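You operate a simulated robot arm through the tools that you are given. There is no shell and no other tool.

The job below is to be done with a simulated two-armed robot. You get a single attempt, and the scene is never put back.

## Task
Run the drip zone on the blue card for the time it gives.
Fine: one run, with the green zone valve open; shut it when the run has ended; five presses a button at most. Where these are worked on the way, their far stop is far enough and under half their travel is too little: green zone valve.

Only the result counts: the job must be done as asked and must still hold three seconds after the hand-in. Knocking over, shifting, dropping, spilling or breaking anything else fails it.

## Robot
Two 7-joint arms with three-finger grippers on one trunk that stands fixed in place. Base frame: the origin is at the foot of the trunk, x ahead of it, y to its left, z up. Units: mm, degrees, N and s.
The left shoulder is at [30, 124, 1233], the right one opposite. With the tool pointing down near the work surface each hand reaches from about 100 to 740 mm from the base axis, measured 20 degrees to its own side. Payload 2.2 kg a hand.
The tool frame of a hand sits at the grasp point between the pads (the TCP): z along the fingers, y along the line on which they close. The tips reach 28 mm beyond it. The gripper opens to 102 mm; its body begins 71 mm behind the TCP.
Orientation is that of the tool frame in the base frame, as a unit quaternion [x, y, z, w]. With the fingers straight down and closing along the base's y, the tool's x points along the base's -x, its y along +y and its z along -z.

## Interface
- The arms move only by the tool drive_tool. It takes "left_steps", "right_steps" or both (then of equal length, played together; a hand with none holds still); each is a list that holds one entry, the list of rows, each a list of 7 numbers: the turn, a rotation vector about the base's x, y, z in units of 8 degrees (1.0 is 8 degrees), then the shift along the base's x, y, z in units of 20 mm (1.0 is 20 mm), then the gripper command, from -1 (shut) to 1 (fully open), values between in proportion. In form: [[[rx, ry, rz, tx, ty, tz, claw], ...]]. A call has 1 to 20 rows; each row shifts and turns the commanded pose from where the row before left it. A call with a number of a shift or a turn outside -1 to 1 is refused whole. A row lasts 0.2 s, in which the tool goes at most 50 mm and 8.6 degrees; a call with a longer step from one row to the next is refused whole, and so is a gripper value outside its range. A pose out of reach is approached as far as the arm can. The call stops where the force on the tool passes 40 N (or 10 N more than at its start, if that is more) or the arm is blocked; 0.2 s more then pass. Each finger travels about 143.6 mm/s and halts on what it meets, pressing with about 35 N; the grip force reading is that of the motor and also rises with nothing between the fingers. The clock runs only during rows and for 0.2 s after the last one: add rows that do not move to give the fingers time. The reply holds the time, the measured pose of the TCP, the force on the tool along the base axes, the opening and the grip force, in the units named above and with some noise, with the torque about the TCP (base axes, N m) and any sound that the robot's microphone picked up, and new pictures: "pictures" is both (left out), scene, wrist or none (wrist: the cameras of the hands that moved).
- Cameras (640 x 400 px; columns grow to the right, rows downward): "scene" is now at [28, 57.5, 1954.9]; the picture's right is [0.70, -0.71, 0.00], its down [-0.52, -0.51, -0.68] and it looks along [0.49, 0.48, -0.73] (base axes); focal length 318 px, centre (320, 200). "left" rides on the left gripper at [72, 38, -86] in its tool frame; the picture's right is [-0.46, 0.89, 0.00], its down [-0.60, -0.32, -0.73] and it looks along [-0.65, -0.34, 0.68] (tool axes); focal length 256 px, centre (320, 200). "right" rides on the right gripper at [69, 44, -86] in its tool frame; the picture's right is [-0.53, 0.85, 0.00], its down [-0.58, -0.36, -0.73] and it looks along [-0.62, -0.39, 0.68] (tool axes); focal length 256 px, centre (320, 200). There is no depth. A picture from a camera that has moved, and an enlarged one, comes with that camera's place and axes in the base frame and with its lens.
- lift_body(by): moves the trunk up (or, below 0, down) by that many mm; the arms and the scene camera ride with it, the base frame stays. It gives what a move gives, with no picture.
- turn_head(pan, tilt): turns the head with the scene camera to pan (to the left, within 143 degrees either way) and tilt (down, from -29 to 69), counted from straight ahead of the robot. It gives what a move gives, and a new picture of the scene camera.
- enlarge(camera, box): a new picture of the part [left, top, right, bottom] of that camera's present view, enlarged. It takes no simulated time.
- job_done(): hands the job in; it is judged then, once.

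Nothing tells you positions but the pictures and the camera data. Unless the task says otherwise, let go and move clear before handing in.

The tools are called after "Emit:" as name(argument=value, ...) on one line, values as JSON. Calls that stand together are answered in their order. drive_tool: Moves the arms, as the interface text tells. Its arguments: {"type":"object","properties":{"left_steps":{"type":"array","items":{"type":"array","items":{"type":"array","items":{"type":"number"}}}},"right_steps":{"type":"array","items":{"type":"array","items":{"type":"array","items":{"type":"number"}}}},"pictures":{"type":"string","enum":["both","scene","wrist","none"]}},"required":[]} The other tools are called the same way: lift_body (by) moves the trunk up or down; turn_head (pan, tilt) turns the head that bears the scene camera; enlarge (camera, box) takes an enlarged picture of a part of a camera's view; job_done () hands the job in.

At the start:

```text
time_s: 0.0
left_position: [321.1, 446.7, 1506.0]
left_orientation: [0.001, 1.0, 0.0, 0.001]
left_contact_force: [0.2, 0.0, 0.2]
left_ft_torque: [0.01, 0.02, -0.03]
left_opening: 102.3
left_gripper_force: 0.0
right_position: [414.7, 46.1, 1556.0]
right_orientation: [0.0, 1.0, 0.0, -0.001]
right_contact_force: [0.1, -0.3, 0.8]
right_ft_torque: [0.01, -0.01, 0.01]
right_opening: 101.9
right_gripper_force: 0.1
trunk travel left (down, up): [-475.0, 65.0]
head pan, tilt (commanded): [44.7, 46.8]
```

scene: 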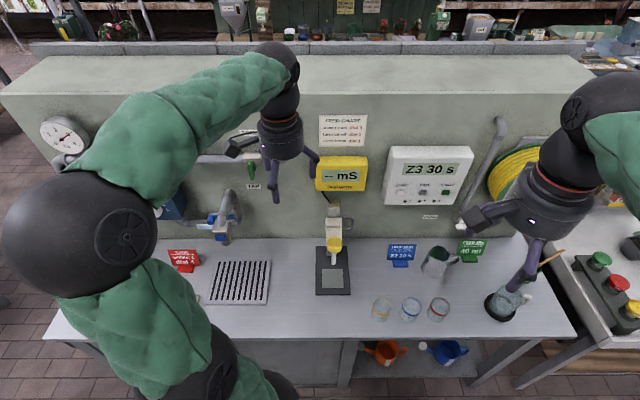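
right: 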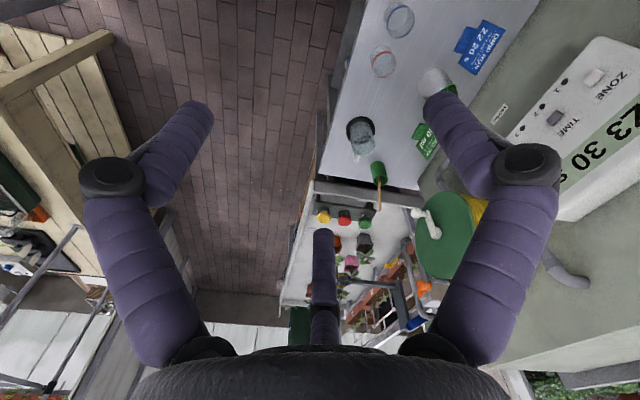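
left: 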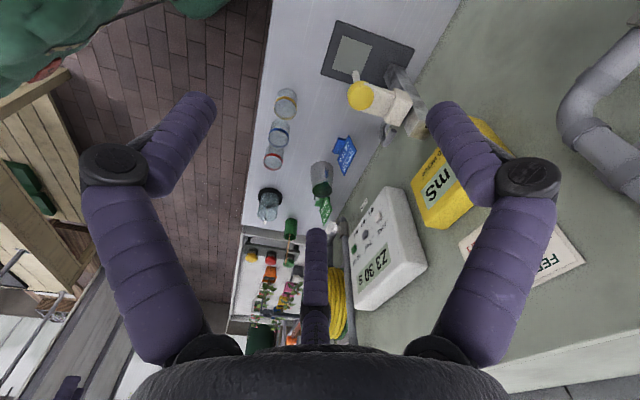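

I see a bench with a controller box (reads "Z3 30 s"), a blue card, and several valves to the left on the wall. I'll enlarge these to read them before moving.

Emit:
enlarge(camera="scene", box=[370, 130, 500, 280])

Emit:
enlarge(camera="scene", box=[140, 120, 300, 300])

Emit:
enlarge(camera="scene", box=[380, 235, 500, 300])

Emit:
enlarge(camera="scene", box=[300, 100, 400, 200])

```text
2.67 times, centred on (435, 205) of scene
camera zoom: at [28.0, 57.5, 1954.9], right [0.7, -0.71, 0.0], down [-0.52, -0.51, -0.68], along [0.49, 0.48, -0.73], focal length 847 px, centre (13, 187)
```

zoom: 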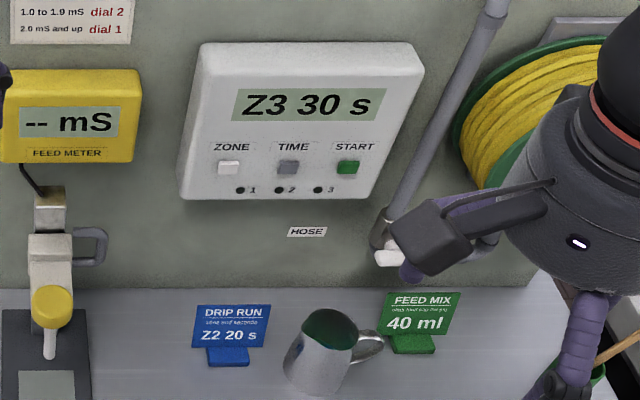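

```text
2.22 times, centred on (220, 210) of scene
camera zoom: at [28.0, 57.5, 1954.9], right [0.7, -0.71, 0.0], down [-0.52, -0.51, -0.68], along [0.49, 0.48, -0.73], focal length 706 px, centre (542, 178)
```

zoom: 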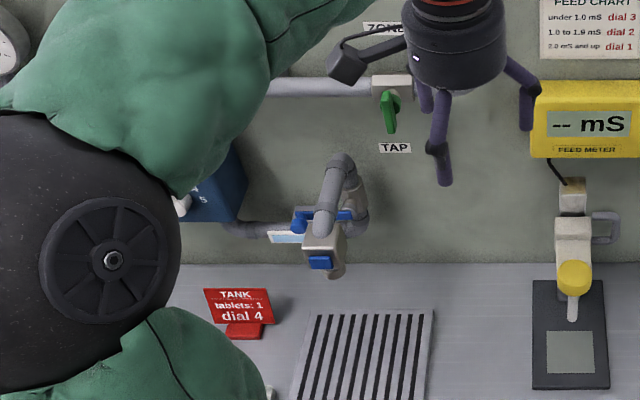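

```text
5.33 times, centred on (440, 268) of scene
camera zoom: at [28.0, 57.5, 1954.9], right [0.7, -0.71, 0.0], down [-0.52, -0.51, -0.68], along [0.49, 0.48, -0.73], focal length 1693 px, centre (-320, -160)
```

zoom: 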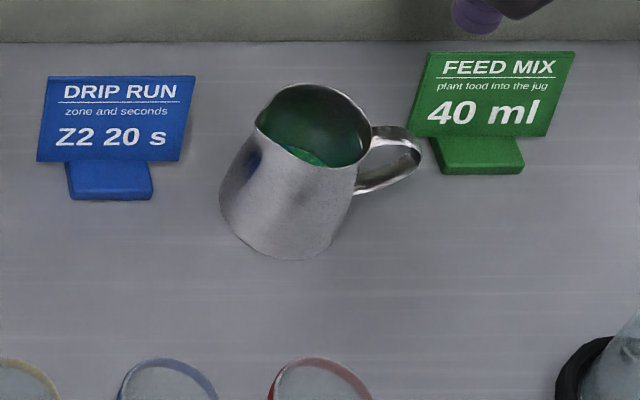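

```text
4.00 times, centred on (350, 150) of scene
camera zoom: at [28.0, 57.5, 1954.9], right [0.7, -0.71, 0.0], down [-0.52, -0.51, -0.68], along [0.49, 0.48, -0.73], focal length 1270 px, centre (200, 400)
```

zoom: 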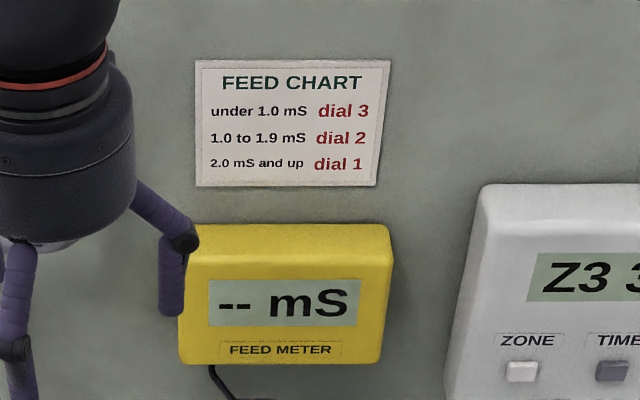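

The blue card reads Zone 2 for 20 s, and the controller is set to Z3 30 s. I'll enlarge the wrist views to triangulate the controller buttons and find the green zone valve.

Emit:
enlarge(camera="left", box=[300, 160, 460, 320])

Emit:
enlarge(camera="right", box=[440, 0, 640, 240])

Emit:
enlarge(camera="scene", box=[220, 120, 300, 220])

```text
2.50 times, centred on (380, 240) of left
camera zoom: at [249.1, 485.1, 1591.4], right [0.46, 0.89, 0.0], down [0.6, -0.32, 0.73], along [0.65, -0.34, -0.68], focal length 640 px, centre (170, 100)
```

zoom: 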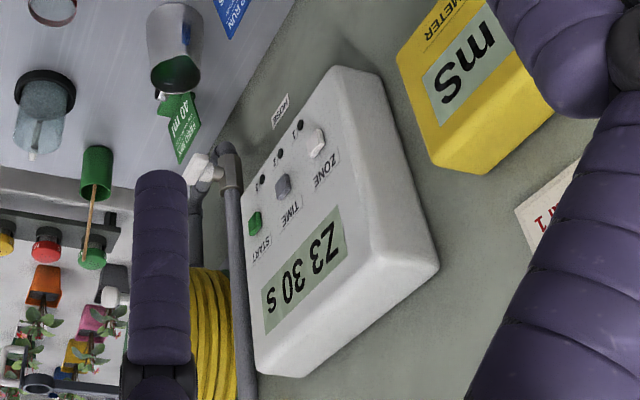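

```text
1.67 times, centred on (540, 120) of right
camera zoom: at [347.1, 89.3, 1644.3], right [0.53, 0.85, 0.0], down [0.58, -0.36, 0.73], along [0.62, -0.39, -0.68], focal length 427 px, centre (-47, 333)
```

zoom: 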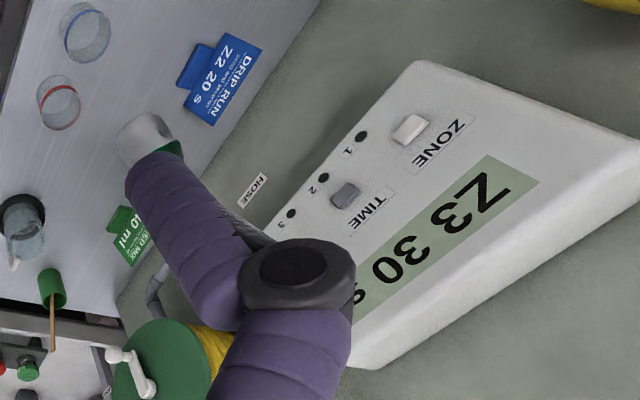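

```text
4.00 times, centred on (260, 170) of scene
camera zoom: at [28.0, 57.5, 1954.9], right [0.7, -0.71, 0.0], down [-0.52, -0.51, -0.68], along [0.49, 0.48, -0.73], focal length 1270 px, centre (560, 320)
```

zoom: 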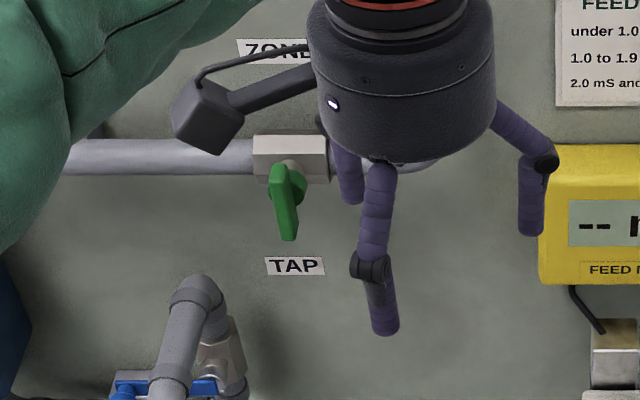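

The buttons triangulate to about ZONE [742, 388, 1202], TIME [792, 335, 1202] and START [843, 282, 1202]. They sit on a face pointing back at the robot along [0.71, 0.70, 0]. The green valve is near [409, 724, 1300]. I'll yaw the left hand and then pitch it so it points at the wall, with its camera on top.

Emit:
drive_tool(left_steps=[[[0, 0, -0.995, 0, 0, 0, 1], [0, 0, -0.995, 0, 0, 0, 1], [0, 0, -0.995, 0, 0, 0, 1], [0, 0, -0.995, 0, 0, 0, 1], [0, 0, -0.995, 0, 0, 0, 1], [0, 0, -0.995, 0, 0, 0, 1], [0, 0, -0.995, 0, 0, 0, 1], [0, 0, -0.995, 0, 0, 0, 1], [0, 0, -0.995, 0, 0, 0, 1], [0, 0, -0.995, 0, 0, 0, 1], [0, 0, -0.995, 0, 0, 0, 1], [0, 0, -0.995, 0, 0, 0, 1], [0, 0, -0.995, 0, 0, 0, 1], [0, 0, -0.995, 0, 0, 0, 1], [0, 0, -0.995, 0, 0, 0, 1], [0, 0, -0.995, 0, 0, 0, 1], [0, 0, -0.995, 0, 0, 0, 1]]], pictures="both")

```text
time_s: 3.6
left_position: [320.5, 447.6, 1505.1]
left_orientation: [0.925, 0.379, 0.001, 0.0]
left_contact_force: [0.1, -0.2, 0.4]
left_ft_torque: [0.01, -0.03, 0.04]
left_opening: 101.9
left_gripper_force: 0.0
right_position: [415.1, 46.1, 1556.7]
right_orientation: [-0.001, 1.0, 0.0, 0.0]
right_contact_force: [0.1, -1.0, -0.8]
right_ft_torque: [-0.02, 0.01, -0.01]
right_opening: 102.0
right_gripper_force: 0.0
trunk travel left (down, up): [-475.0, 65.0]
head pan, tilt (commanded): [44.7, 46.8]
camera scene: at [28.0, 57.5, 1954.9], right [0.7, -0.71, 0.0], down [-0.52, -0.51, -0.68], along [0.49, 0.48, -0.73], focal length 318 px, centre (320, 200)
camera left: at [399.9, 471.2, 1591.3], right [0.29, -0.96, 0.0], down [-0.65, -0.2, 0.73], along [-0.7, -0.21, -0.68], focal length 256 px, centre (320, 200)
```

scene: 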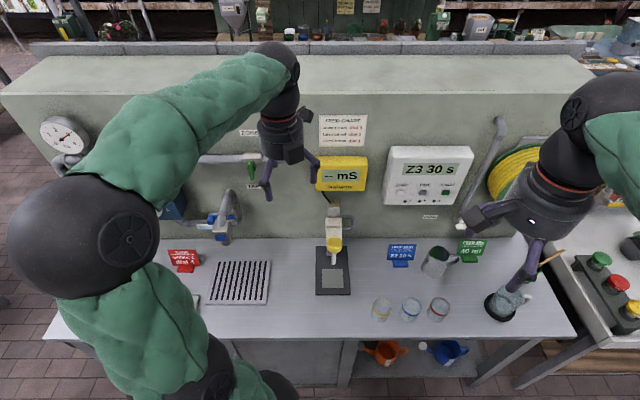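
left: 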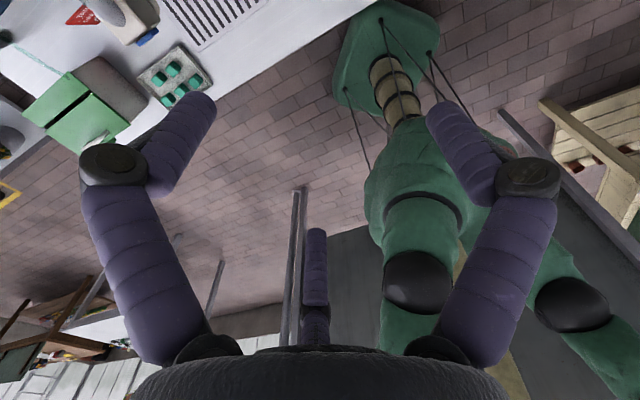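

The hand is yawed as planned. Next I pitch it to point horizontally at the wall while moving it to a standby point in front of the green valve.

Emit:
drive_tool(left_steps=[[[0.6594, -0.6664, 0, -0.02, 0.61, -0.7, 1], [0.6594, -0.6664, 0, -0.02, 0.61, -0.7, 1], [0.6594, -0.6664, 0, -0.02, 0.61, -0.7, 1], [0.6594, -0.6664, 0, -0.02, 0.61, -0.7, 1], [0.6594, -0.6664, 0, -0.02, 0.61, -0.7, 1], [0.6594, -0.6664, 0, -0.02, 0.61, -0.7, 1], [0.6594, -0.6664, 0, -0.02, 0.61, -0.7, 1], [0.6594, -0.6664, 0, -0.02, 0.61, -0.7, 1], [0.6594, -0.6664, 0, -0.02, 0.61, -0.7, 1], [0.6594, -0.6664, 0, -0.02, 0.61, -0.7, 1], [0.6594, -0.6664, 0, -0.02, 0.61, -0.7, 1], [0.6594, -0.6664, 0, -0.02, 0.61, -0.7, 1]]], pictures="both")

```text
time_s: 6.0
left_position: [380.5, 512.3, 1380.5]
left_orientation: [0.745, 0.236, 0.604, -0.153]
left_contact_force: [0.7, 0.1, -0.3]
left_ft_torque: [-0.03, -0.04, 0.04]
left_opening: 102.3
left_gripper_force: 0.1
left hand out of reach, approached as far as the arm can: row 9, 10
right_position: [415.5, 47.8, 1557.0]
right_orientation: [-0.001, 1.0, 0.0, 0.0]
right_contact_force: [-0.6, 0.6, 0.3]
right_ft_torque: [-0.02, 0.01, -0.02]
right_opening: 102.0
right_gripper_force: 0.0
trunk travel left (down, up): [-475.0, 65.0]
head pan, tilt (commanded): [44.7, 46.8]
stopped in row 11 (left hand): the arm was blocked; the commanded pose is now the measured one
camera scene: at [28.6, 58.8, 1954.9], right [0.7, -0.71, 0.0], down [-0.52, -0.51, -0.68], along [0.49, 0.48, -0.73], focal length 318 px, centre (320, 200)
camera left: at [342.3, 447.4, 1472.5], right [0.4, -0.82, -0.4], down [-0.87, -0.21, -0.44], along [0.28, 0.53, -0.8], focal length 256 px, centre (320, 200)
```

scene: 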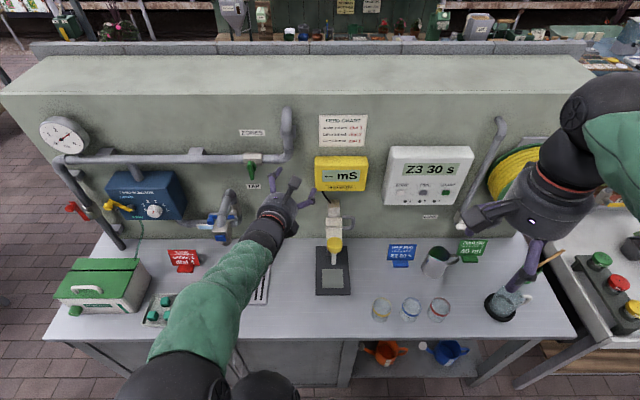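
left: 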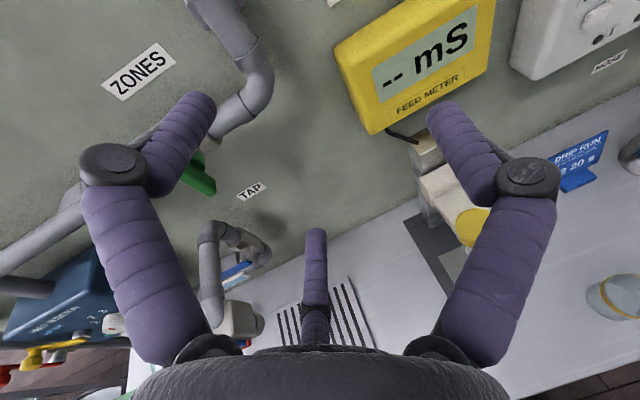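

The arm folded through a different elbow pose, stopped, and now points mostly at the wall; nothing looks disturbed. I'll zoom in on the valve from both cameras to triangulate it.

Emit:
enlarge(camera="scene", box=[190, 100, 310, 200])

Emit:
enlarge(camera="left", box=[80, 20, 320, 240])

Emit:
enlarge(camera="scene", box=[30, 100, 310, 350])

```text
4.00 times, centred on (250, 150) of scene
camera zoom: at [28.6, 58.8, 1954.9], right [0.7, -0.71, 0.0], down [-0.52, -0.51, -0.68], along [0.49, 0.48, -0.73], focal length 1270 px, centre (600, 400)
```

zoom: 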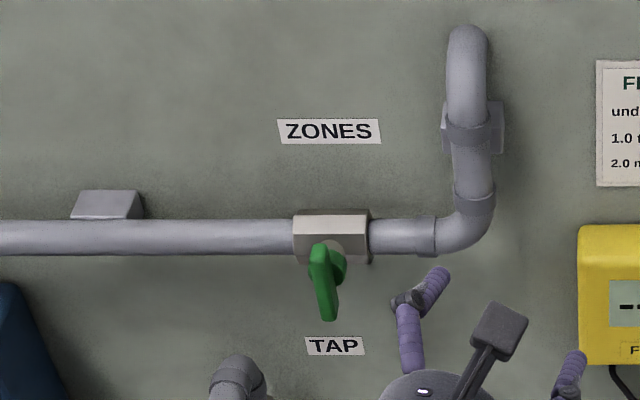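

```text
1.82 times, centred on (200, 130) of left
camera zoom: at [342.3, 447.4, 1472.5], right [0.4, -0.82, -0.4], down [-0.87, -0.21, -0.44], along [0.28, 0.53, -0.8], focal length 465 px, centre (538, 327)
```

zoom: 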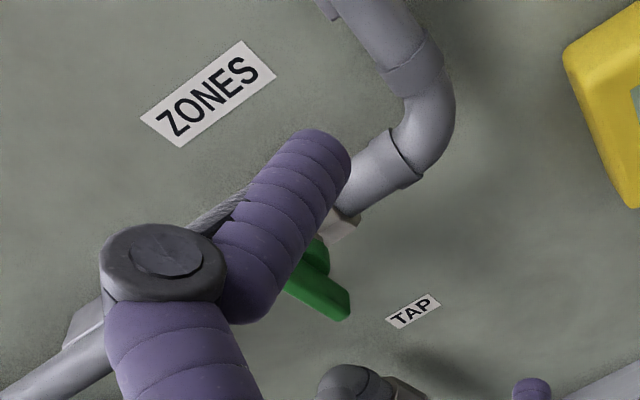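

```text
1.60 times, centred on (170, 225) of scene
camera zoom: at [28.6, 58.8, 1954.9], right [0.7, -0.71, 0.0], down [-0.52, -0.51, -0.68], along [0.49, 0.48, -0.73], focal length 508 px, centre (560, 160)
```

zoom: 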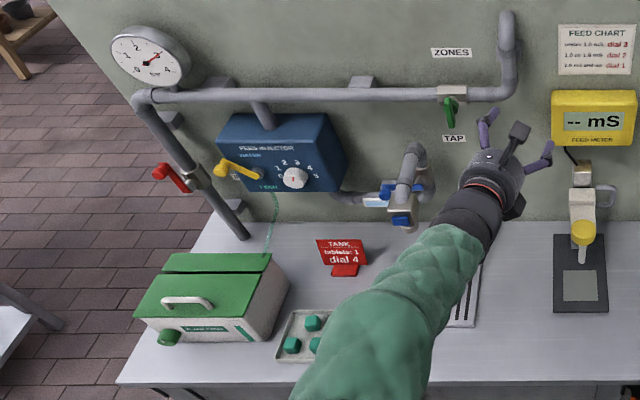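

Triangulation puts the valve lever's tip near [386, 699, 1300], hanging straight down, so the valve is closed across the pipe. I'll finish squaring the hand to the wall, shut the fingers and look from a different angle to refine the depth.

Emit:
drive_tool(left_steps=[[[0.278, -0.206, 0.324, -0.168, 0.298, -0.5, 0], [0.278, -0.206, 0.324, -0.168, 0.298, -0.5, -1], [0.278, -0.206, 0.324, -0.168, 0.298, -0.5, -1], [0.278, -0.206, 0.324, -0.168, 0.298, -0.5, -1], [0.278, -0.206, 0.324, -0.168, 0.298, -0.5, -1], [0, 0, 0, 0, 0, 0, -1]]], pictures="both")

```text
time_s: 7.0
left_position: [381.8, 509.8, 1379.4]
left_orientation: [0.671, 0.213, 0.686, -0.185]
left_contact_force: [-0.6, 0.0, -0.1]
left_ft_torque: [-0.01, 0.02, -0.01]
left_opening: 2.4
left_gripper_force: 31.5
left hand out of reach, approached as far as the arm can: row 2, 3, 4, 5
right_position: [414.9, 47.3, 1557.3]
right_orientation: [0.001, 1.0, 0.0, 0.0]
right_contact_force: [-0.1, 0.0, -0.3]
right_ft_torque: [-0.03, 0.01, -0.03]
right_opening: 101.9
right_gripper_force: 0.0
trunk travel left (down, up): [-475.0, 65.0]
head pan, tilt (commanded): [44.7, 46.8]
stopped in row 5 (left hand): the arm was blocked; the commanded pose is now the measured one
camera scene: at [28.2, 58.0, 1954.9], right [0.7, -0.71, 0.0], down [-0.52, -0.51, -0.68], along [0.49, 0.48, -0.73], focal length 318 px, centre (320, 200)
camera left: at [328.5, 433.9, 1452.6], right [0.49, -0.76, -0.42], down [-0.77, -0.15, -0.62], along [0.41, 0.63, -0.66], focal length 256 px, centre (320, 200)
```

scene: 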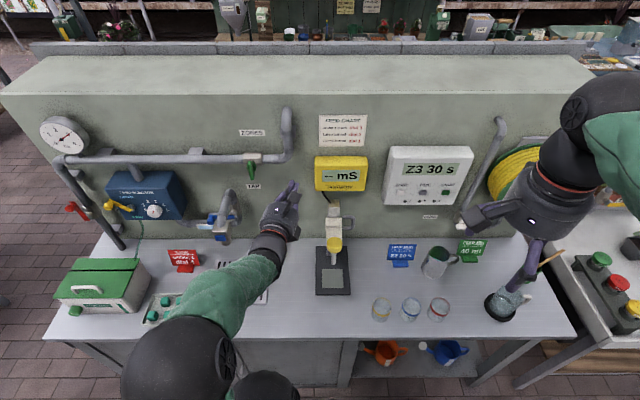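
left: 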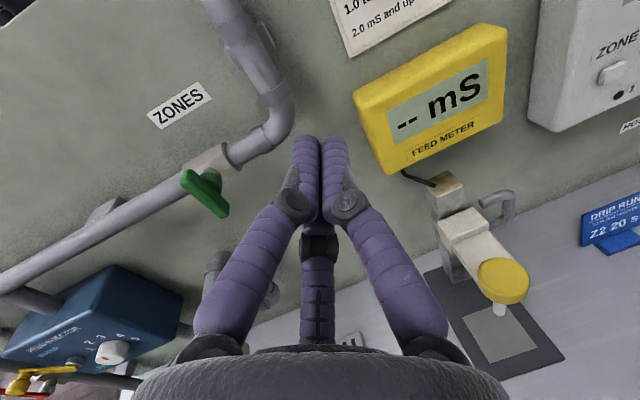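

The hand is horizontal now but stopped about 12° short in yaw because the arm is folded too tightly. I'll move forward towards the wall to unfold it, finish the yaw and look at the valve again.

Emit:
drive_tool(left_steps=[[[0, 0, 0, 0.5, 0.5, -0.3, -1], [0, 0, 0, 0.5, 0.5, -0.3, -1], [0, 0, 0, 0.5, 0.5, -0.3, -1], [0, 0, 0, 0.5, 0.5, -0.3, -1], [0.07, 0.09, 0.5, 0, 0, 0, -1], [0.07, 0.09, 0.5, 0, 0, 0, -1], [0.07, 0.09, 0.5, 0, 0, 0, -1]]], pictures="both")

```text
time_s: 8.8
left_position: [376.2, 588.6, 1359.0]
left_orientation: [0.676, 0.259, 0.654, -0.22]
left_contact_force: [-0.1, -0.6, 0.1]
left_ft_torque: [0.02, -0.03, 0.04]
left_opening: 1.9
left_gripper_force: 31.3
left hand out of reach, approached as far as the arm can: row 3, 5, 6, 7
right_position: [415.3, 47.3, 1558.0]
right_orientation: [0.0, 1.0, 0.0, 0.001]
right_contact_force: [0.3, -0.1, 1.4]
right_ft_torque: [0.0, 0.02, -0.01]
right_opening: 101.9
right_gripper_force: 0.0
trunk travel left (down, up): [-475.0, 65.0]
head pan, tilt (commanded): [44.7, 46.8]
stopped in row 7 (left hand): the arm was blocked; the commanded pose is now the measured one
camera scene: at [27.8, 57.1, 1954.9], right [0.7, -0.71, 0.0], down [-0.52, -0.51, -0.68], along [0.49, 0.48, -0.73], focal length 318 px, centre (320, 200)
camera left: at [335.4, 509.1, 1437.1], right [0.56, -0.71, -0.43], down [-0.77, -0.26, -0.58], along [0.3, 0.65, -0.69], focal length 256 px, centre (320, 200)
```

scene: 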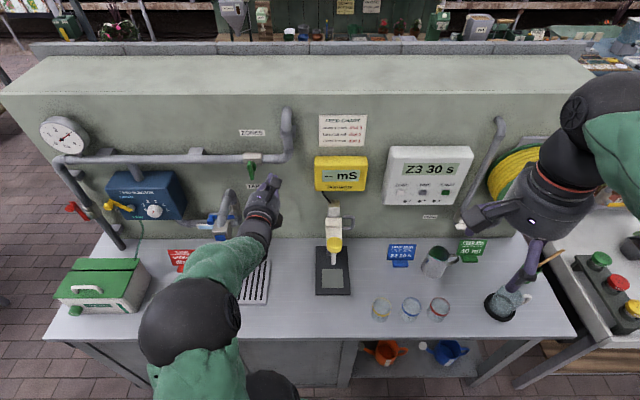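
left: 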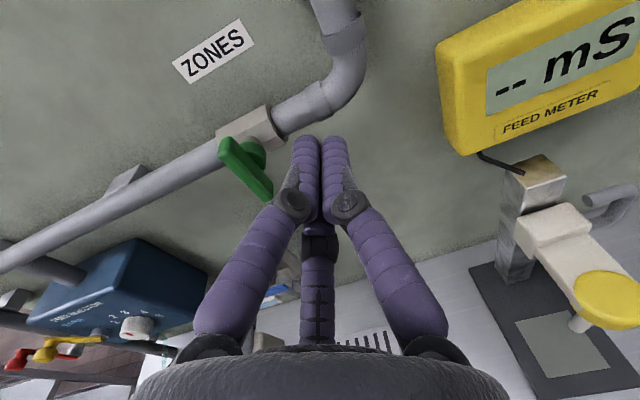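

The hand is now at about [376, 589, 1359] pointing at the wall, and the lever is plainly visible in the left view. I'll enlarge it for accurate positions.

Emit:
enlarge(camera="left", box=[170, 60, 350, 220])

Emit:
enlarge(camera="scene", box=[210, 120, 310, 220])

```text
2.50 times, centred on (260, 140) of left
camera zoom: at [335.4, 509.1, 1437.1], right [0.56, -0.71, -0.43], down [-0.77, -0.26, -0.58], along [0.3, 0.65, -0.69], focal length 640 px, centre (470, 350)
```

zoom: 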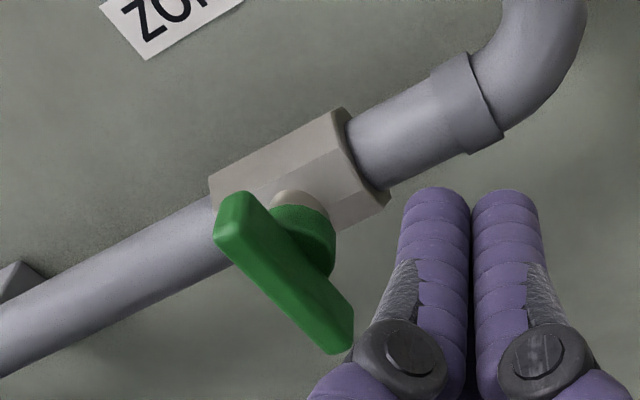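

```text
4.00 times, centred on (260, 170) of scene
camera zoom: at [27.8, 57.1, 1954.9], right [0.7, -0.71, 0.0], down [-0.52, -0.51, -0.68], along [0.49, 0.48, -0.73], focal length 1270 px, centre (560, 320)
```

zoom: 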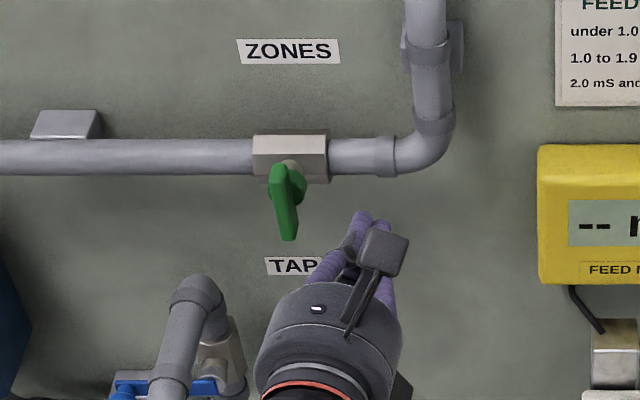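

The valve handle is a short bar pivoted at its middle, centred near [380, 691, 1333] with its front face about 757 mm out along the facing direction. I plan to grip it and twist it. First I'll open the hand and line it up in front of the handle.

Emit:
drive_tool(left_steps=[[[0.1, 0, 0.1, -0.44, 0.78, -0.325, 1], [0.1, 0, 0.1, -0.44, 0.78, -0.325, 1], [0.1, 0, 0.15, -0.44, 0.78, -0.325, 1], [0.1, 0, 0.15, -0.44, 0.78, -0.325, 1], [0, 0, 0, 0, 0, 0, 1]]], pictures="both")

```text
time_s: 10.0
left_position: [338.8, 652.2, 1334.8]
left_orientation: [0.658, 0.265, 0.653, -0.265]
left_contact_force: [-0.6, 0.3, -0.7]
left_ft_torque: [0.01, -0.01, 0.0]
left_opening: 102.2
left_gripper_force: 0.0
right_position: [415.0, 46.2, 1558.7]
right_orientation: [0.0, 1.0, 0.0, 0.0]
right_contact_force: [-0.2, -0.1, 0.2]
right_ft_torque: [0.02, 0.01, 0.0]
right_opening: 102.2
right_gripper_force: 0.0
trunk travel left (down, up): [-475.0, 65.0]
head pan, tilt (commanded): [44.7, 46.8]
camera scene: at [27.8, 56.6, 1954.9], right [0.7, -0.71, 0.0], down [-0.52, -0.51, -0.68], along [0.49, 0.48, -0.73], focal length 318 px, centre (320, 200)
camera left: at [303.9, 565.5, 1408.1], right [0.61, -0.64, -0.47], down [-0.75, -0.28, -0.6], along [0.25, 0.72, -0.65], focal length 256 px, centre (320, 200)
```

scene: 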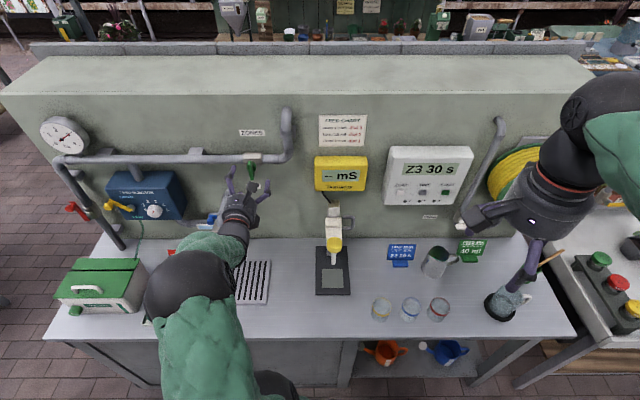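
left: 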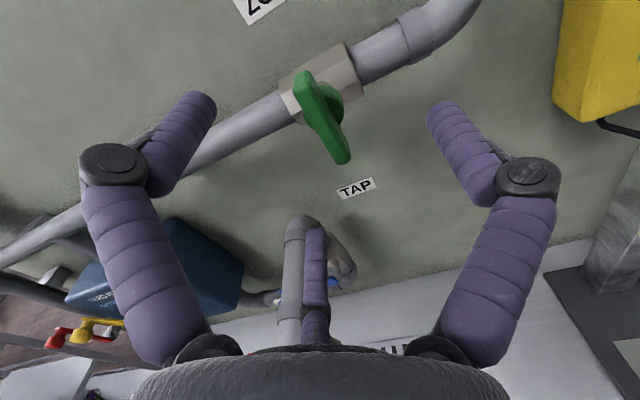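

The hand is aligned with the handle to within about 3 mm. I'll advance 38 mm so the open fingers straddle the bar.

Emit:
drive_tool(left_steps=[[[0, 0, 0, 0.45, 0.445, -0.03, 1], [0, 0, 0, 0.45, 0.445, -0.03, 1], [0, 0, 0, 0.45, 0.445, -0.03, 1], [0, 0, 0, 0, 0, 0, 1]]], pictures="both")

Emit:
enlarge(camera="left", box=[140, 0, 500, 240])

Emit:
enlarge(camera="scene", box=[210, 130, 310, 230])

```text
time_s: 11.0
left_position: [364.8, 679.9, 1331.5]
left_orientation: [0.659, 0.266, 0.653, -0.264]
left_contact_force: [0.1, -0.5, 0.0]
left_ft_torque: [-0.01, 0.04, 0.01]
left_opening: 102.1
left_gripper_force: 0.1
right_position: [415.3, 45.4, 1557.0]
right_orientation: [0.0, 1.0, 0.0, 0.0]
right_contact_force: [-0.9, -0.4, -0.9]
right_ft_torque: [-0.03, 0.01, -0.03]
right_opening: 102.1
right_gripper_force: 0.1
trunk travel left (down, up): [-475.0, 65.0]
head pan, tilt (commanded): [44.7, 46.8]
camera scene: at [27.8, 57.2, 1954.9], right [0.7, -0.71, 0.0], down [-0.52, -0.51, -0.68], along [0.49, 0.48, -0.73], focal length 318 px, centre (320, 200)
camera left: at [331.2, 592.5, 1404.8], right [0.61, -0.64, -0.47], down [-0.75, -0.28, -0.6], along [0.25, 0.71, -0.65], focal length 256 px, centre (320, 200)
```

scene: 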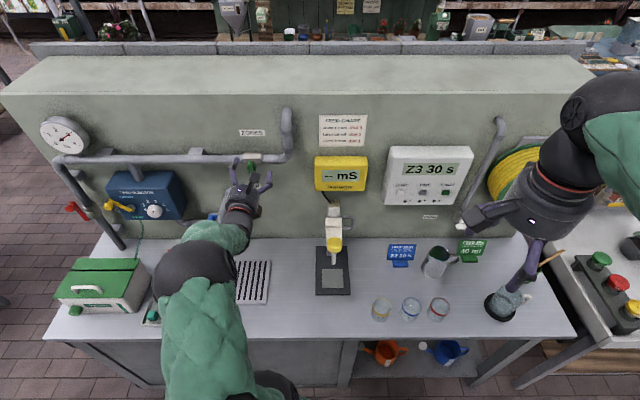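
left: 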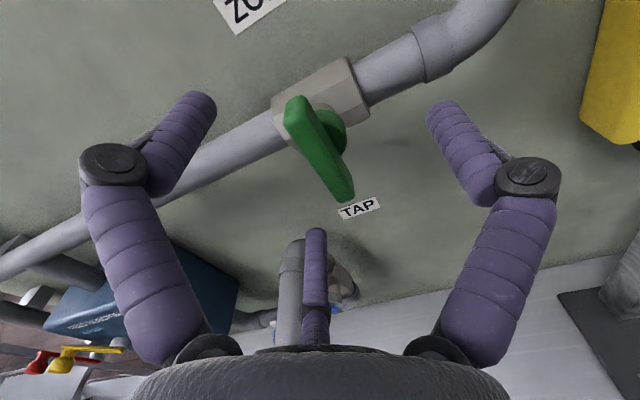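

```text
1.67 times, centred on (320, 120) of left
camera zoom: at [331.2, 592.5, 1404.8], right [0.61, -0.64, -0.47], down [-0.75, -0.28, -0.6], along [0.25, 0.71, -0.65], focal length 427 px, centre (320, 333)
```

zoom: 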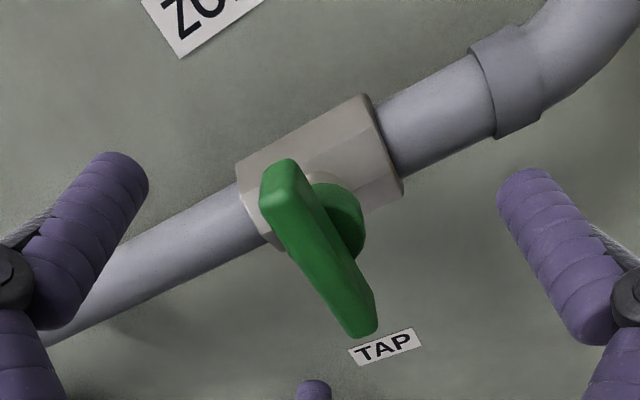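

```text
4.00 times, centred on (260, 180) of scene
camera zoom: at [27.8, 57.2, 1954.9], right [0.7, -0.71, 0.0], down [-0.52, -0.51, -0.68], along [0.49, 0.48, -0.73], focal length 1270 px, centre (560, 280)
```

zoom: 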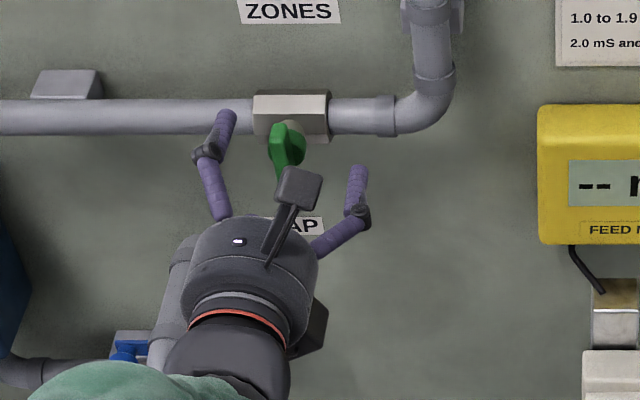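

The bar's front face is about 754 mm out and the fingers straddle it. I'll nudge forward 6 mm, centre by 3 mm and close on it.

Emit:
drive_tool(left_steps=[[[0, 0, 0, 0.32, 0.105, 0.07, 1], [0, 0, 0, 0, 0, 0, 0.2], [0, 0, 0, 0, 0, 0, -0.3], [0, 0, 0, 0, 0, 0, -1], [0, 0, 0, 0, 0, 0, -1], [0, 0, 0, 0, 0, 0, -1]]], pictures="both")

Emit:
enlarge(camera="left", box=[140, 0, 500, 240])

Emit:
enlarge(camera="scene", box=[210, 130, 310, 230])

```text
time_s: 12.4
left_position: [366.9, 685.1, 1334.2]
left_orientation: [0.658, 0.268, 0.652, -0.263]
left_contact_force: [-24.6, 13.0, -2.6]
left_ft_torque: [-0.59, 0.65, 0.99]
left_opening: 20.1
left_gripper_force: 44.9
right_position: [412.0, 48.1, 1558.6]
right_orientation: [0.0, 1.0, -0.001, 0.003]
right_contact_force: [0.2, 0.6, 0.1]
right_ft_torque: [0.0, -0.01, -0.01]
right_opening: 102.0
right_gripper_force: 0.0
trunk travel left (down, up): [-475.0, 65.0]
head pan, tilt (commanded): [44.7, 46.8]
camera scene: at [22.1, 60.8, 1954.8], right [0.7, -0.71, 0.0], down [-0.52, -0.51, -0.69], along [0.49, 0.48, -0.73], focal length 318 px, centre (320, 200)
camera left: at [332.6, 598.2, 1405.9], right [0.61, -0.64, -0.46], down [-0.75, -0.29, -0.6], along [0.25, 0.71, -0.65], focal length 256 px, centre (320, 200)
```

scene: 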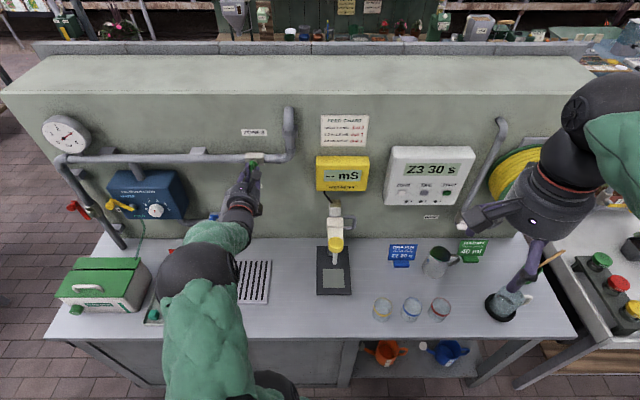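
left: 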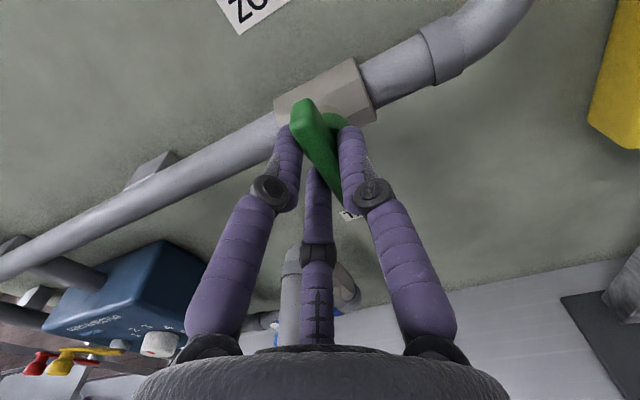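

```text
1.67 times, centred on (320, 120) of left
camera zoom: at [332.6, 598.2, 1405.9], right [0.61, -0.64, -0.46], down [-0.75, -0.29, -0.6], along [0.25, 0.71, -0.65], focal length 427 px, centre (320, 333)
```

zoom: 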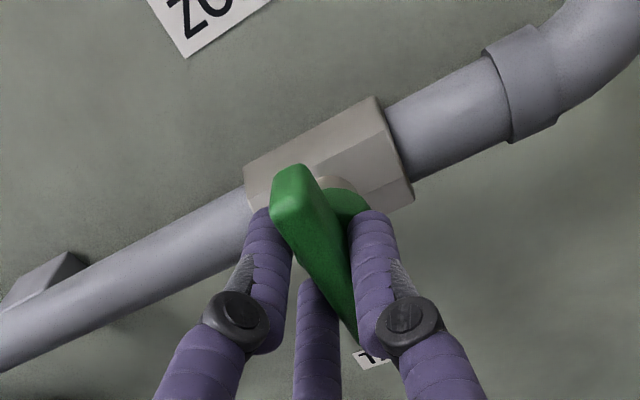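

```text
4.00 times, centred on (260, 180) of scene
camera zoom: at [22.1, 60.8, 1954.8], right [0.7, -0.71, 0.0], down [-0.52, -0.51, -0.69], along [0.49, 0.48, -0.73], focal length 1270 px, centre (560, 280)
```

zoom: 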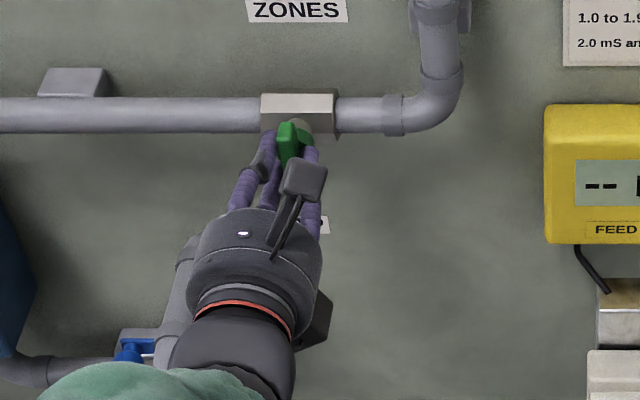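

The bar is gripped (opening 20 mm), with some side load because the bar sits slightly left of my commanded centre. I'll shift 4 mm left and try a small clockwise twist, watching the torque to find which way it turns.

Emit:
drive_tool(left_steps=[[[0, 0, 0, -0.14, 0.14, 0, -1], [0, 0, 0, 0, 0, 0, -1], [0.7, 0.7, 0, 0, 0, 0, -1], [0, 0, 0, 0, 0, 0, -1]]], pictures="wrist")

Emit:
enlarge(camera="left", box=[200, 60, 440, 220])

```text
time_s: 13.3
left_position: [364.6, 686.2, 1334.2]
left_orientation: [0.685, 0.214, 0.635, -0.285]
left_contact_force: [25.9, -22.3, 8.3]
left_ft_torque: [-1.57, 0.14, 0.89]
left_opening: 23.7
left_gripper_force: 44.7
left hand out of reach, approached as far as the arm can: row 3
right_position: [417.3, 44.1, 1556.7]
right_orientation: [-0.001, 1.0, 0.001, -0.001]
right_contact_force: [-0.6, 0.5, 0.3]
right_ft_torque: [-0.05, -0.03, 0.02]
right_opening: 102.0
right_gripper_force: 0.1
trunk travel left (down, up): [-475.0, 65.0]
head pan, tilt (commanded): [44.7, 46.8]
stopped in row 4 (left hand): the force on the tool passed its limit at 41 N (the readings are from after the stop); the commanded pose is now the measured one
camera left: at [334.3, 596.3, 1403.9], right [0.53, -0.63, -0.57], down [-0.82, -0.21, -0.54], along [0.22, 0.75, -0.62], focal length 256 px, centre (320, 200)
```

left: 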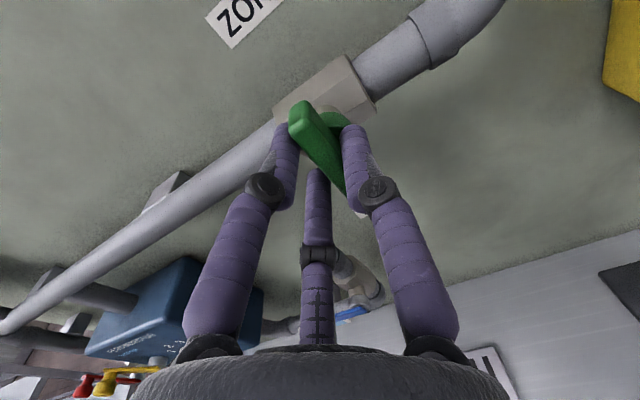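

```text
2.50 times, centred on (320, 140) of left
camera zoom: at [334.3, 596.3, 1403.9], right [0.53, -0.63, -0.57], down [-0.82, -0.21, -0.54], along [0.22, 0.75, -0.62], focal length 640 px, centre (320, 350)
```

zoom: 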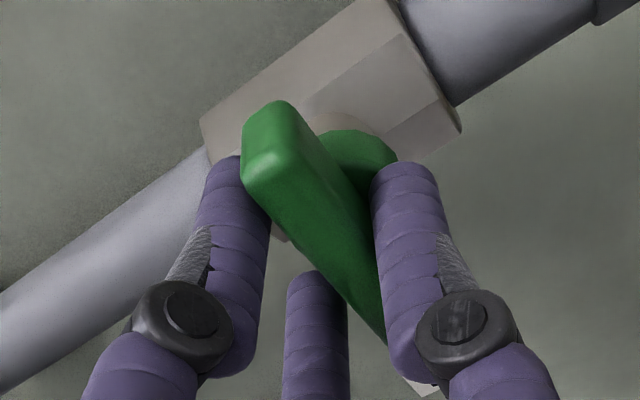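

Clockwise, the hand turned about 7° but the bar did not move relative to the pipe, and it resisted with about 1 N m. So it probably opens the other way. I'll undo that twist and check the loads.

Emit:
drive_tool(left_steps=[[[-0.28, -0.35, 0.17, 0.07, -0.07, 0, -1], [-0.28, -0.35, 0.17, 0.07, -0.07, 0, -1], [0, 0, 0, 0, 0, 0, -1]]], pictures="none")

```text
time_s: 14.1
left_position: [367.1, 684.8, 1332.9]
left_orientation: [0.661, 0.271, 0.648, -0.264]
left_contact_force: [20.7, -23.2, -1.8]
left_ft_torque: [-0.07, 0.0, -0.62]
left_opening: 19.5
left_gripper_force: 45.1
right_position: [418.9, 42.5, 1555.5]
right_orientation: [-0.001, 1.0, 0.001, 0.0]
right_contact_force: [-1.1, 0.8, -0.7]
right_ft_torque: [-0.01, 0.01, 0.01]
right_opening: 101.9
right_gripper_force: 0.1
trunk travel left (down, up): [-475.0, 65.0]
head pan, tilt (commanded): [44.7, 46.8]
```

The twist is undone, but about 31 N of side load remains because my command sits a few millimetres left of the bar. I'll shift right 5 mm to unload it before twisting the other way.

Emit:
drive_tool(left_steps=[[[0, 0, 0, 0.09, -0.09, 0, -1], [0, 0, 0, 0.09, -0.09, 0, -1], [0, 0, 0, 0, 0, 0, -1]]], pictures="none")

```text
time_s: 14.9
left_position: [366.7, 683.2, 1332.4]
left_orientation: [0.659, 0.273, 0.649, -0.265]
left_contact_force: [9.0, -15.4, -4.0]
left_ft_torque: [-0.44, 0.46, -0.38]
left_opening: 20.0
left_gripper_force: 44.7
right_position: [416.8, 44.9, 1556.2]
right_orientation: [-0.001, 1.0, 0.002, 0.0]
right_contact_force: [0.5, 0.5, -0.1]
right_ft_torque: [-0.03, 0.0, 0.0]
right_opening: 102.2
right_gripper_force: 0.1
trunk travel left (down, up): [-475.0, 65.0]
head pan, tilt (commanded): [44.7, 46.8]
```

The side load is down to 17 N. I'll take out 3 mm more and twist about 16° counter-clockwise.

Emit:
drive_tool(left_steps=[[[0, 0, 0, 0.1, -0.1, 0, -1], [-0.5, -0.5, 0, 0, 0, 0, -1], [-0.5, -0.5, 0, 0, 0, 0, -1], [-0.5, -0.5, 0, 0, 0, 0, -1], [0, 0, 0, 0, 0, 0, -1]]], pictures="wrist")

Emit:
enlarge(camera="left", box=[200, 60, 440, 220])

Emit:
enlarge(camera="scene", box=[210, 130, 310, 230])

```text
time_s: 16.1
left_position: [366.2, 684.9, 1331.0]
left_orientation: [0.611, 0.368, 0.682, -0.163]
left_contact_force: [-9.9, -4.9, -14.8]
left_ft_torque: [-0.22, 0.24, 0.26]
left_opening: 19.8
left_gripper_force: 44.8
right_position: [414.3, 48.1, 1556.9]
right_orientation: [-0.001, 1.0, 0.0, 0.001]
right_contact_force: [0.0, 0.1, -0.3]
right_ft_torque: [0.02, 0.01, -0.02]
right_opening: 102.2
right_gripper_force: 0.0
trunk travel left (down, up): [-475.0, 65.0]
head pan, tilt (commanded): [44.7, 46.8]
camera left: at [317.1, 615.1, 1412.9], right [0.69, -0.7, -0.18], down [-0.61, -0.43, -0.66], along [0.39, 0.56, -0.73], focal length 256 px, centre (320, 200)
```

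left: 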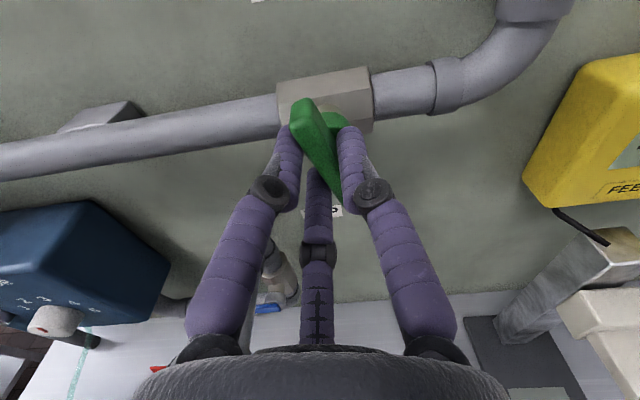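

```text
2.50 times, centred on (320, 140) of left
camera zoom: at [317.1, 615.1, 1412.9], right [0.69, -0.7, -0.18], down [-0.61, -0.43, -0.66], along [0.39, 0.56, -0.73], focal length 640 px, centre (320, 350)
```

zoom: 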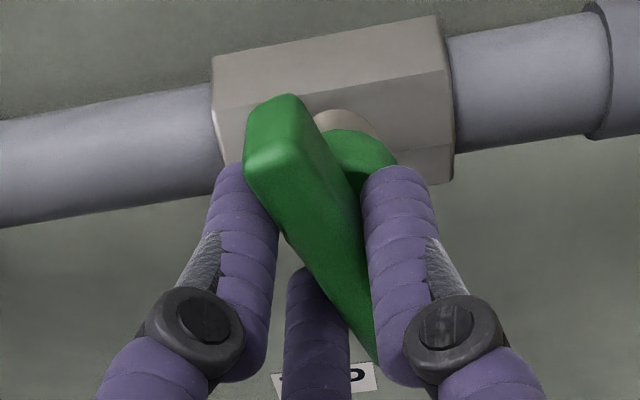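

```text
4.00 times, centred on (260, 180) of scene
camera zoom: at [26.4, 59.0, 1954.8], right [0.7, -0.71, 0.0], down [-0.52, -0.51, -0.68], along [0.49, 0.48, -0.73], focal length 1270 px, centre (560, 280)
```

zoom: 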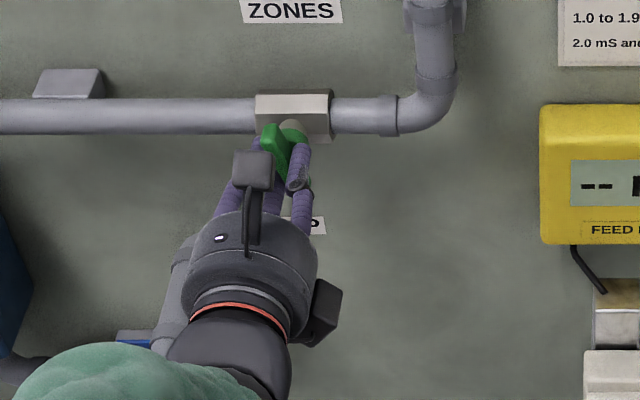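

The bar turned with the hand, counter-clockwise, at low torque, so that is the opening direction. I'll continue the twist about 38° more.

Emit:
drive_tool(left_steps=[[[-0.675, -0.668, 0, 0, 0, 0, -1], [-0.675, -0.668, 0, 0, 0, 0, -1], [-0.675, -0.668, 0, 0, 0, 0, -1], [-0.675, -0.668, 0, 0, 0, 0, -1], [-0.675, -0.668, 0, 0, 0, 0, -1], [0, 0, 0, 0, 0, 0, -1]]], pictures="wrist")

```text
time_s: 17.5
left_position: [366.9, 685.4, 1327.8]
left_orientation: [0.46, 0.545, 0.698, 0.07]
left_contact_force: [-14.0, -3.6, -25.8]
left_ft_torque: [0.22, -0.12, 0.77]
left_opening: 19.9
left_gripper_force: 44.5
right_position: [414.0, 48.9, 1557.2]
right_orientation: [-0.001, 1.0, -0.001, 0.001]
right_contact_force: [1.1, 0.0, -0.2]
right_ft_torque: [-0.02, 0.01, 0.01]
right_opening: 101.7
right_gripper_force: 0.2
trunk travel left (down, up): [-475.0, 65.0]
head pan, tilt (commanded): [44.7, 46.8]
camera left: at [280.2, 652.9, 1401.7], right [0.62, -0.63, 0.47], down [-0.31, -0.74, -0.59], along [0.72, 0.22, -0.66], focal length 256 px, centre (320, 200)
```

left: 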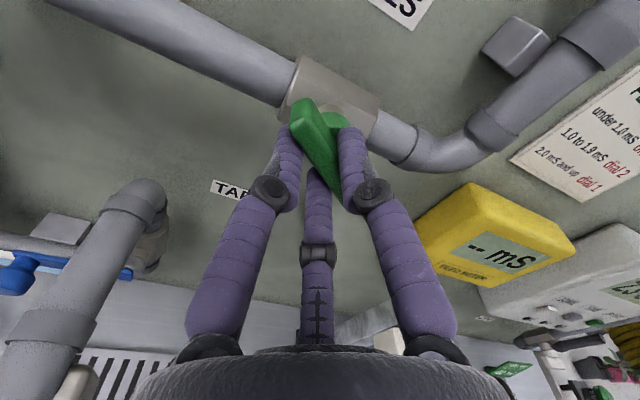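

The bar is at roughly 55° open. A downward load shows my axis is a few millimetres high, so I'll drop 4 mm and continue towards 85°.

Emit:
drive_tool(left_steps=[[[0, 0, 0, -0.03, 0.03, -0.2, -1], [-0.675, -0.668, 0, 0, 0, 0, -1], [-0.675, -0.668, 0, 0, 0, 0, -1], [-0.675, -0.668, 0, 0, 0, 0, -1], [-0.55, -0.54, 0, 0, 0, 0, -1], [0, 0, 0, 0, 0, 0, -1]]], pictures="wrist")

```text
time_s: 18.9
left_position: [367.9, 683.9, 1326.6]
left_orientation: [0.31, 0.639, 0.661, 0.244]
left_contact_force: [-4.6, -11.9, -20.8]
left_ft_torque: [-0.01, 0.1, -0.2]
left_opening: 20.1
left_gripper_force: 44.4
right_position: [415.9, 47.5, 1557.8]
right_orientation: [0.0, 1.0, 0.0, 0.0]
right_contact_force: [-0.2, 0.3, 0.1]
right_ft_torque: [0.03, -0.03, -0.01]
right_opening: 101.7
right_gripper_force: 0.0
trunk travel left (down, up): [-475.0, 65.0]
head pan, tilt (commanded): [44.7, 46.8]
camera left: at [259.8, 673.3, 1371.8], right [0.38, -0.39, 0.84], down [-0.14, -0.92, -0.37], along [0.91, 0.03, -0.41], focal length 256 px, centre (320, 200)
```

left: 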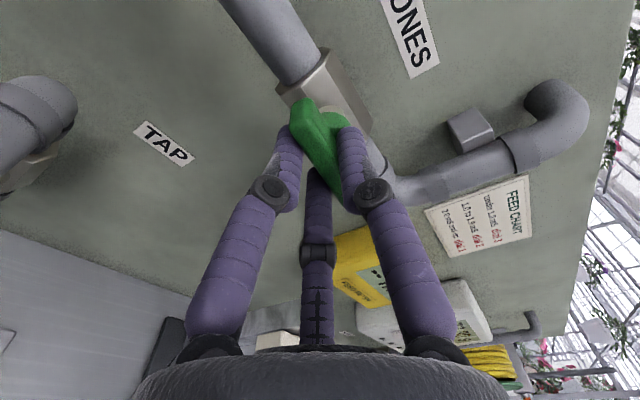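

The bar is at about 84°. I'll finish gently to the far stop, watching for torque rise.

Emit:
drive_tool(left_steps=[[[0, 0, 0, 0, 0, -0.15, -1], [-0.27, -0.266, 0, 0, 0, 0, -1], [-0.27, -0.266, 0, 0, 0, 0, -1], [-0.27, -0.266, 0, 0, 0, 0, -1], [0, 0, 0, 0, 0, 0, -1]]], pictures="both")

Emit:
enlarge(camera="scene", box=[210, 130, 310, 230])

Emit:
enlarge(camera="left", box=[200, 60, 440, 220])

```text
time_s: 20.1
left_position: [367.6, 683.7, 1325.2]
left_orientation: [0.259, 0.659, 0.641, 0.295]
left_contact_force: [-2.0, -15.4, -16.8]
left_ft_torque: [1.27, 1.13, -1.47]
left_opening: 20.3
left_gripper_force: 45.2
right_position: [414.7, 45.7, 1558.4]
right_orientation: [-0.001, 1.0, 0.001, 0.0]
right_contact_force: [-0.2, -0.7, -0.2]
right_ft_torque: [0.03, -0.02, -0.01]
right_opening: 101.9
right_gripper_force: 0.0
trunk travel left (down, up): [-475.0, 65.0]
head pan, tilt (commanded): [44.7, 46.8]
camera scene: at [28.9, 56.1, 1954.9], right [0.7, -0.71, 0.0], down [-0.52, -0.51, -0.68], along [0.49, 0.48, -0.73], focal length 318 px, centre (320, 200)
camera left: at [255.5, 677.3, 1359.4], right [0.29, -0.3, 0.91], down [-0.1, -0.95, -0.28], along [0.95, -0.01, -0.3], focal length 256 px, centre (320, 200)
```

scene: 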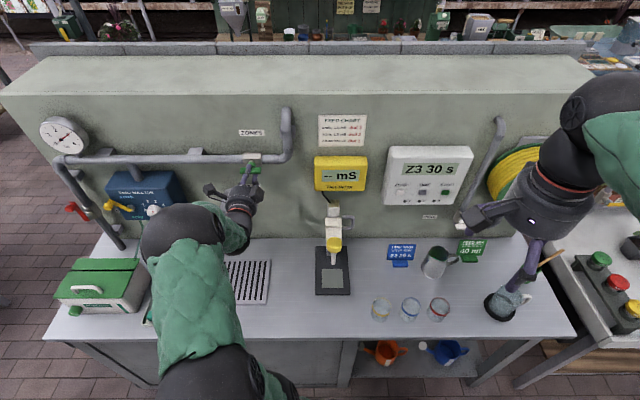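
left: 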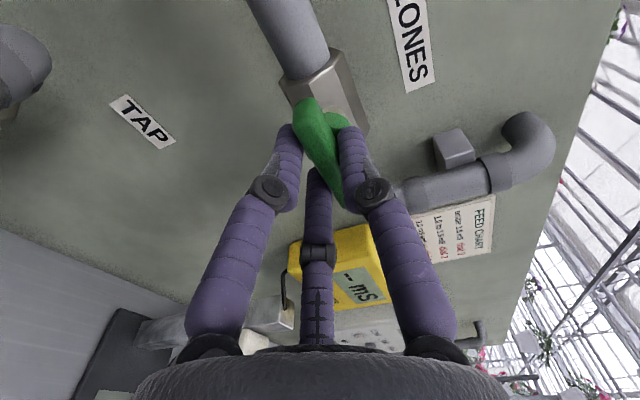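

```text
4.00 times, centred on (260, 180) of scene
camera zoom: at [28.9, 56.1, 1954.9], right [0.7, -0.71, 0.0], down [-0.52, -0.51, -0.68], along [0.49, 0.48, -0.73], focal length 1270 px, centre (560, 280)
```

zoom: 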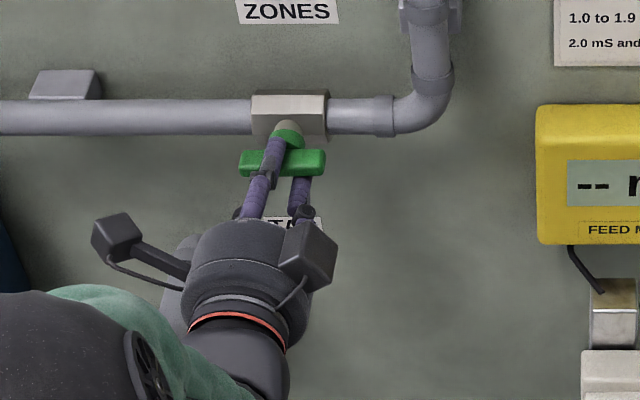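

```text
2.50 times, centred on (320, 140) of left
camera zoom: at [255.5, 677.3, 1359.4], right [0.29, -0.3, 0.91], down [-0.1, -0.95, -0.28], along [0.95, -0.01, -0.3], focal length 640 px, centre (320, 350)
```

zoom: 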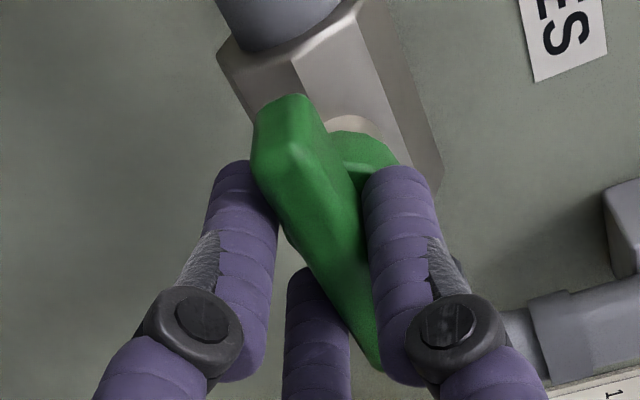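

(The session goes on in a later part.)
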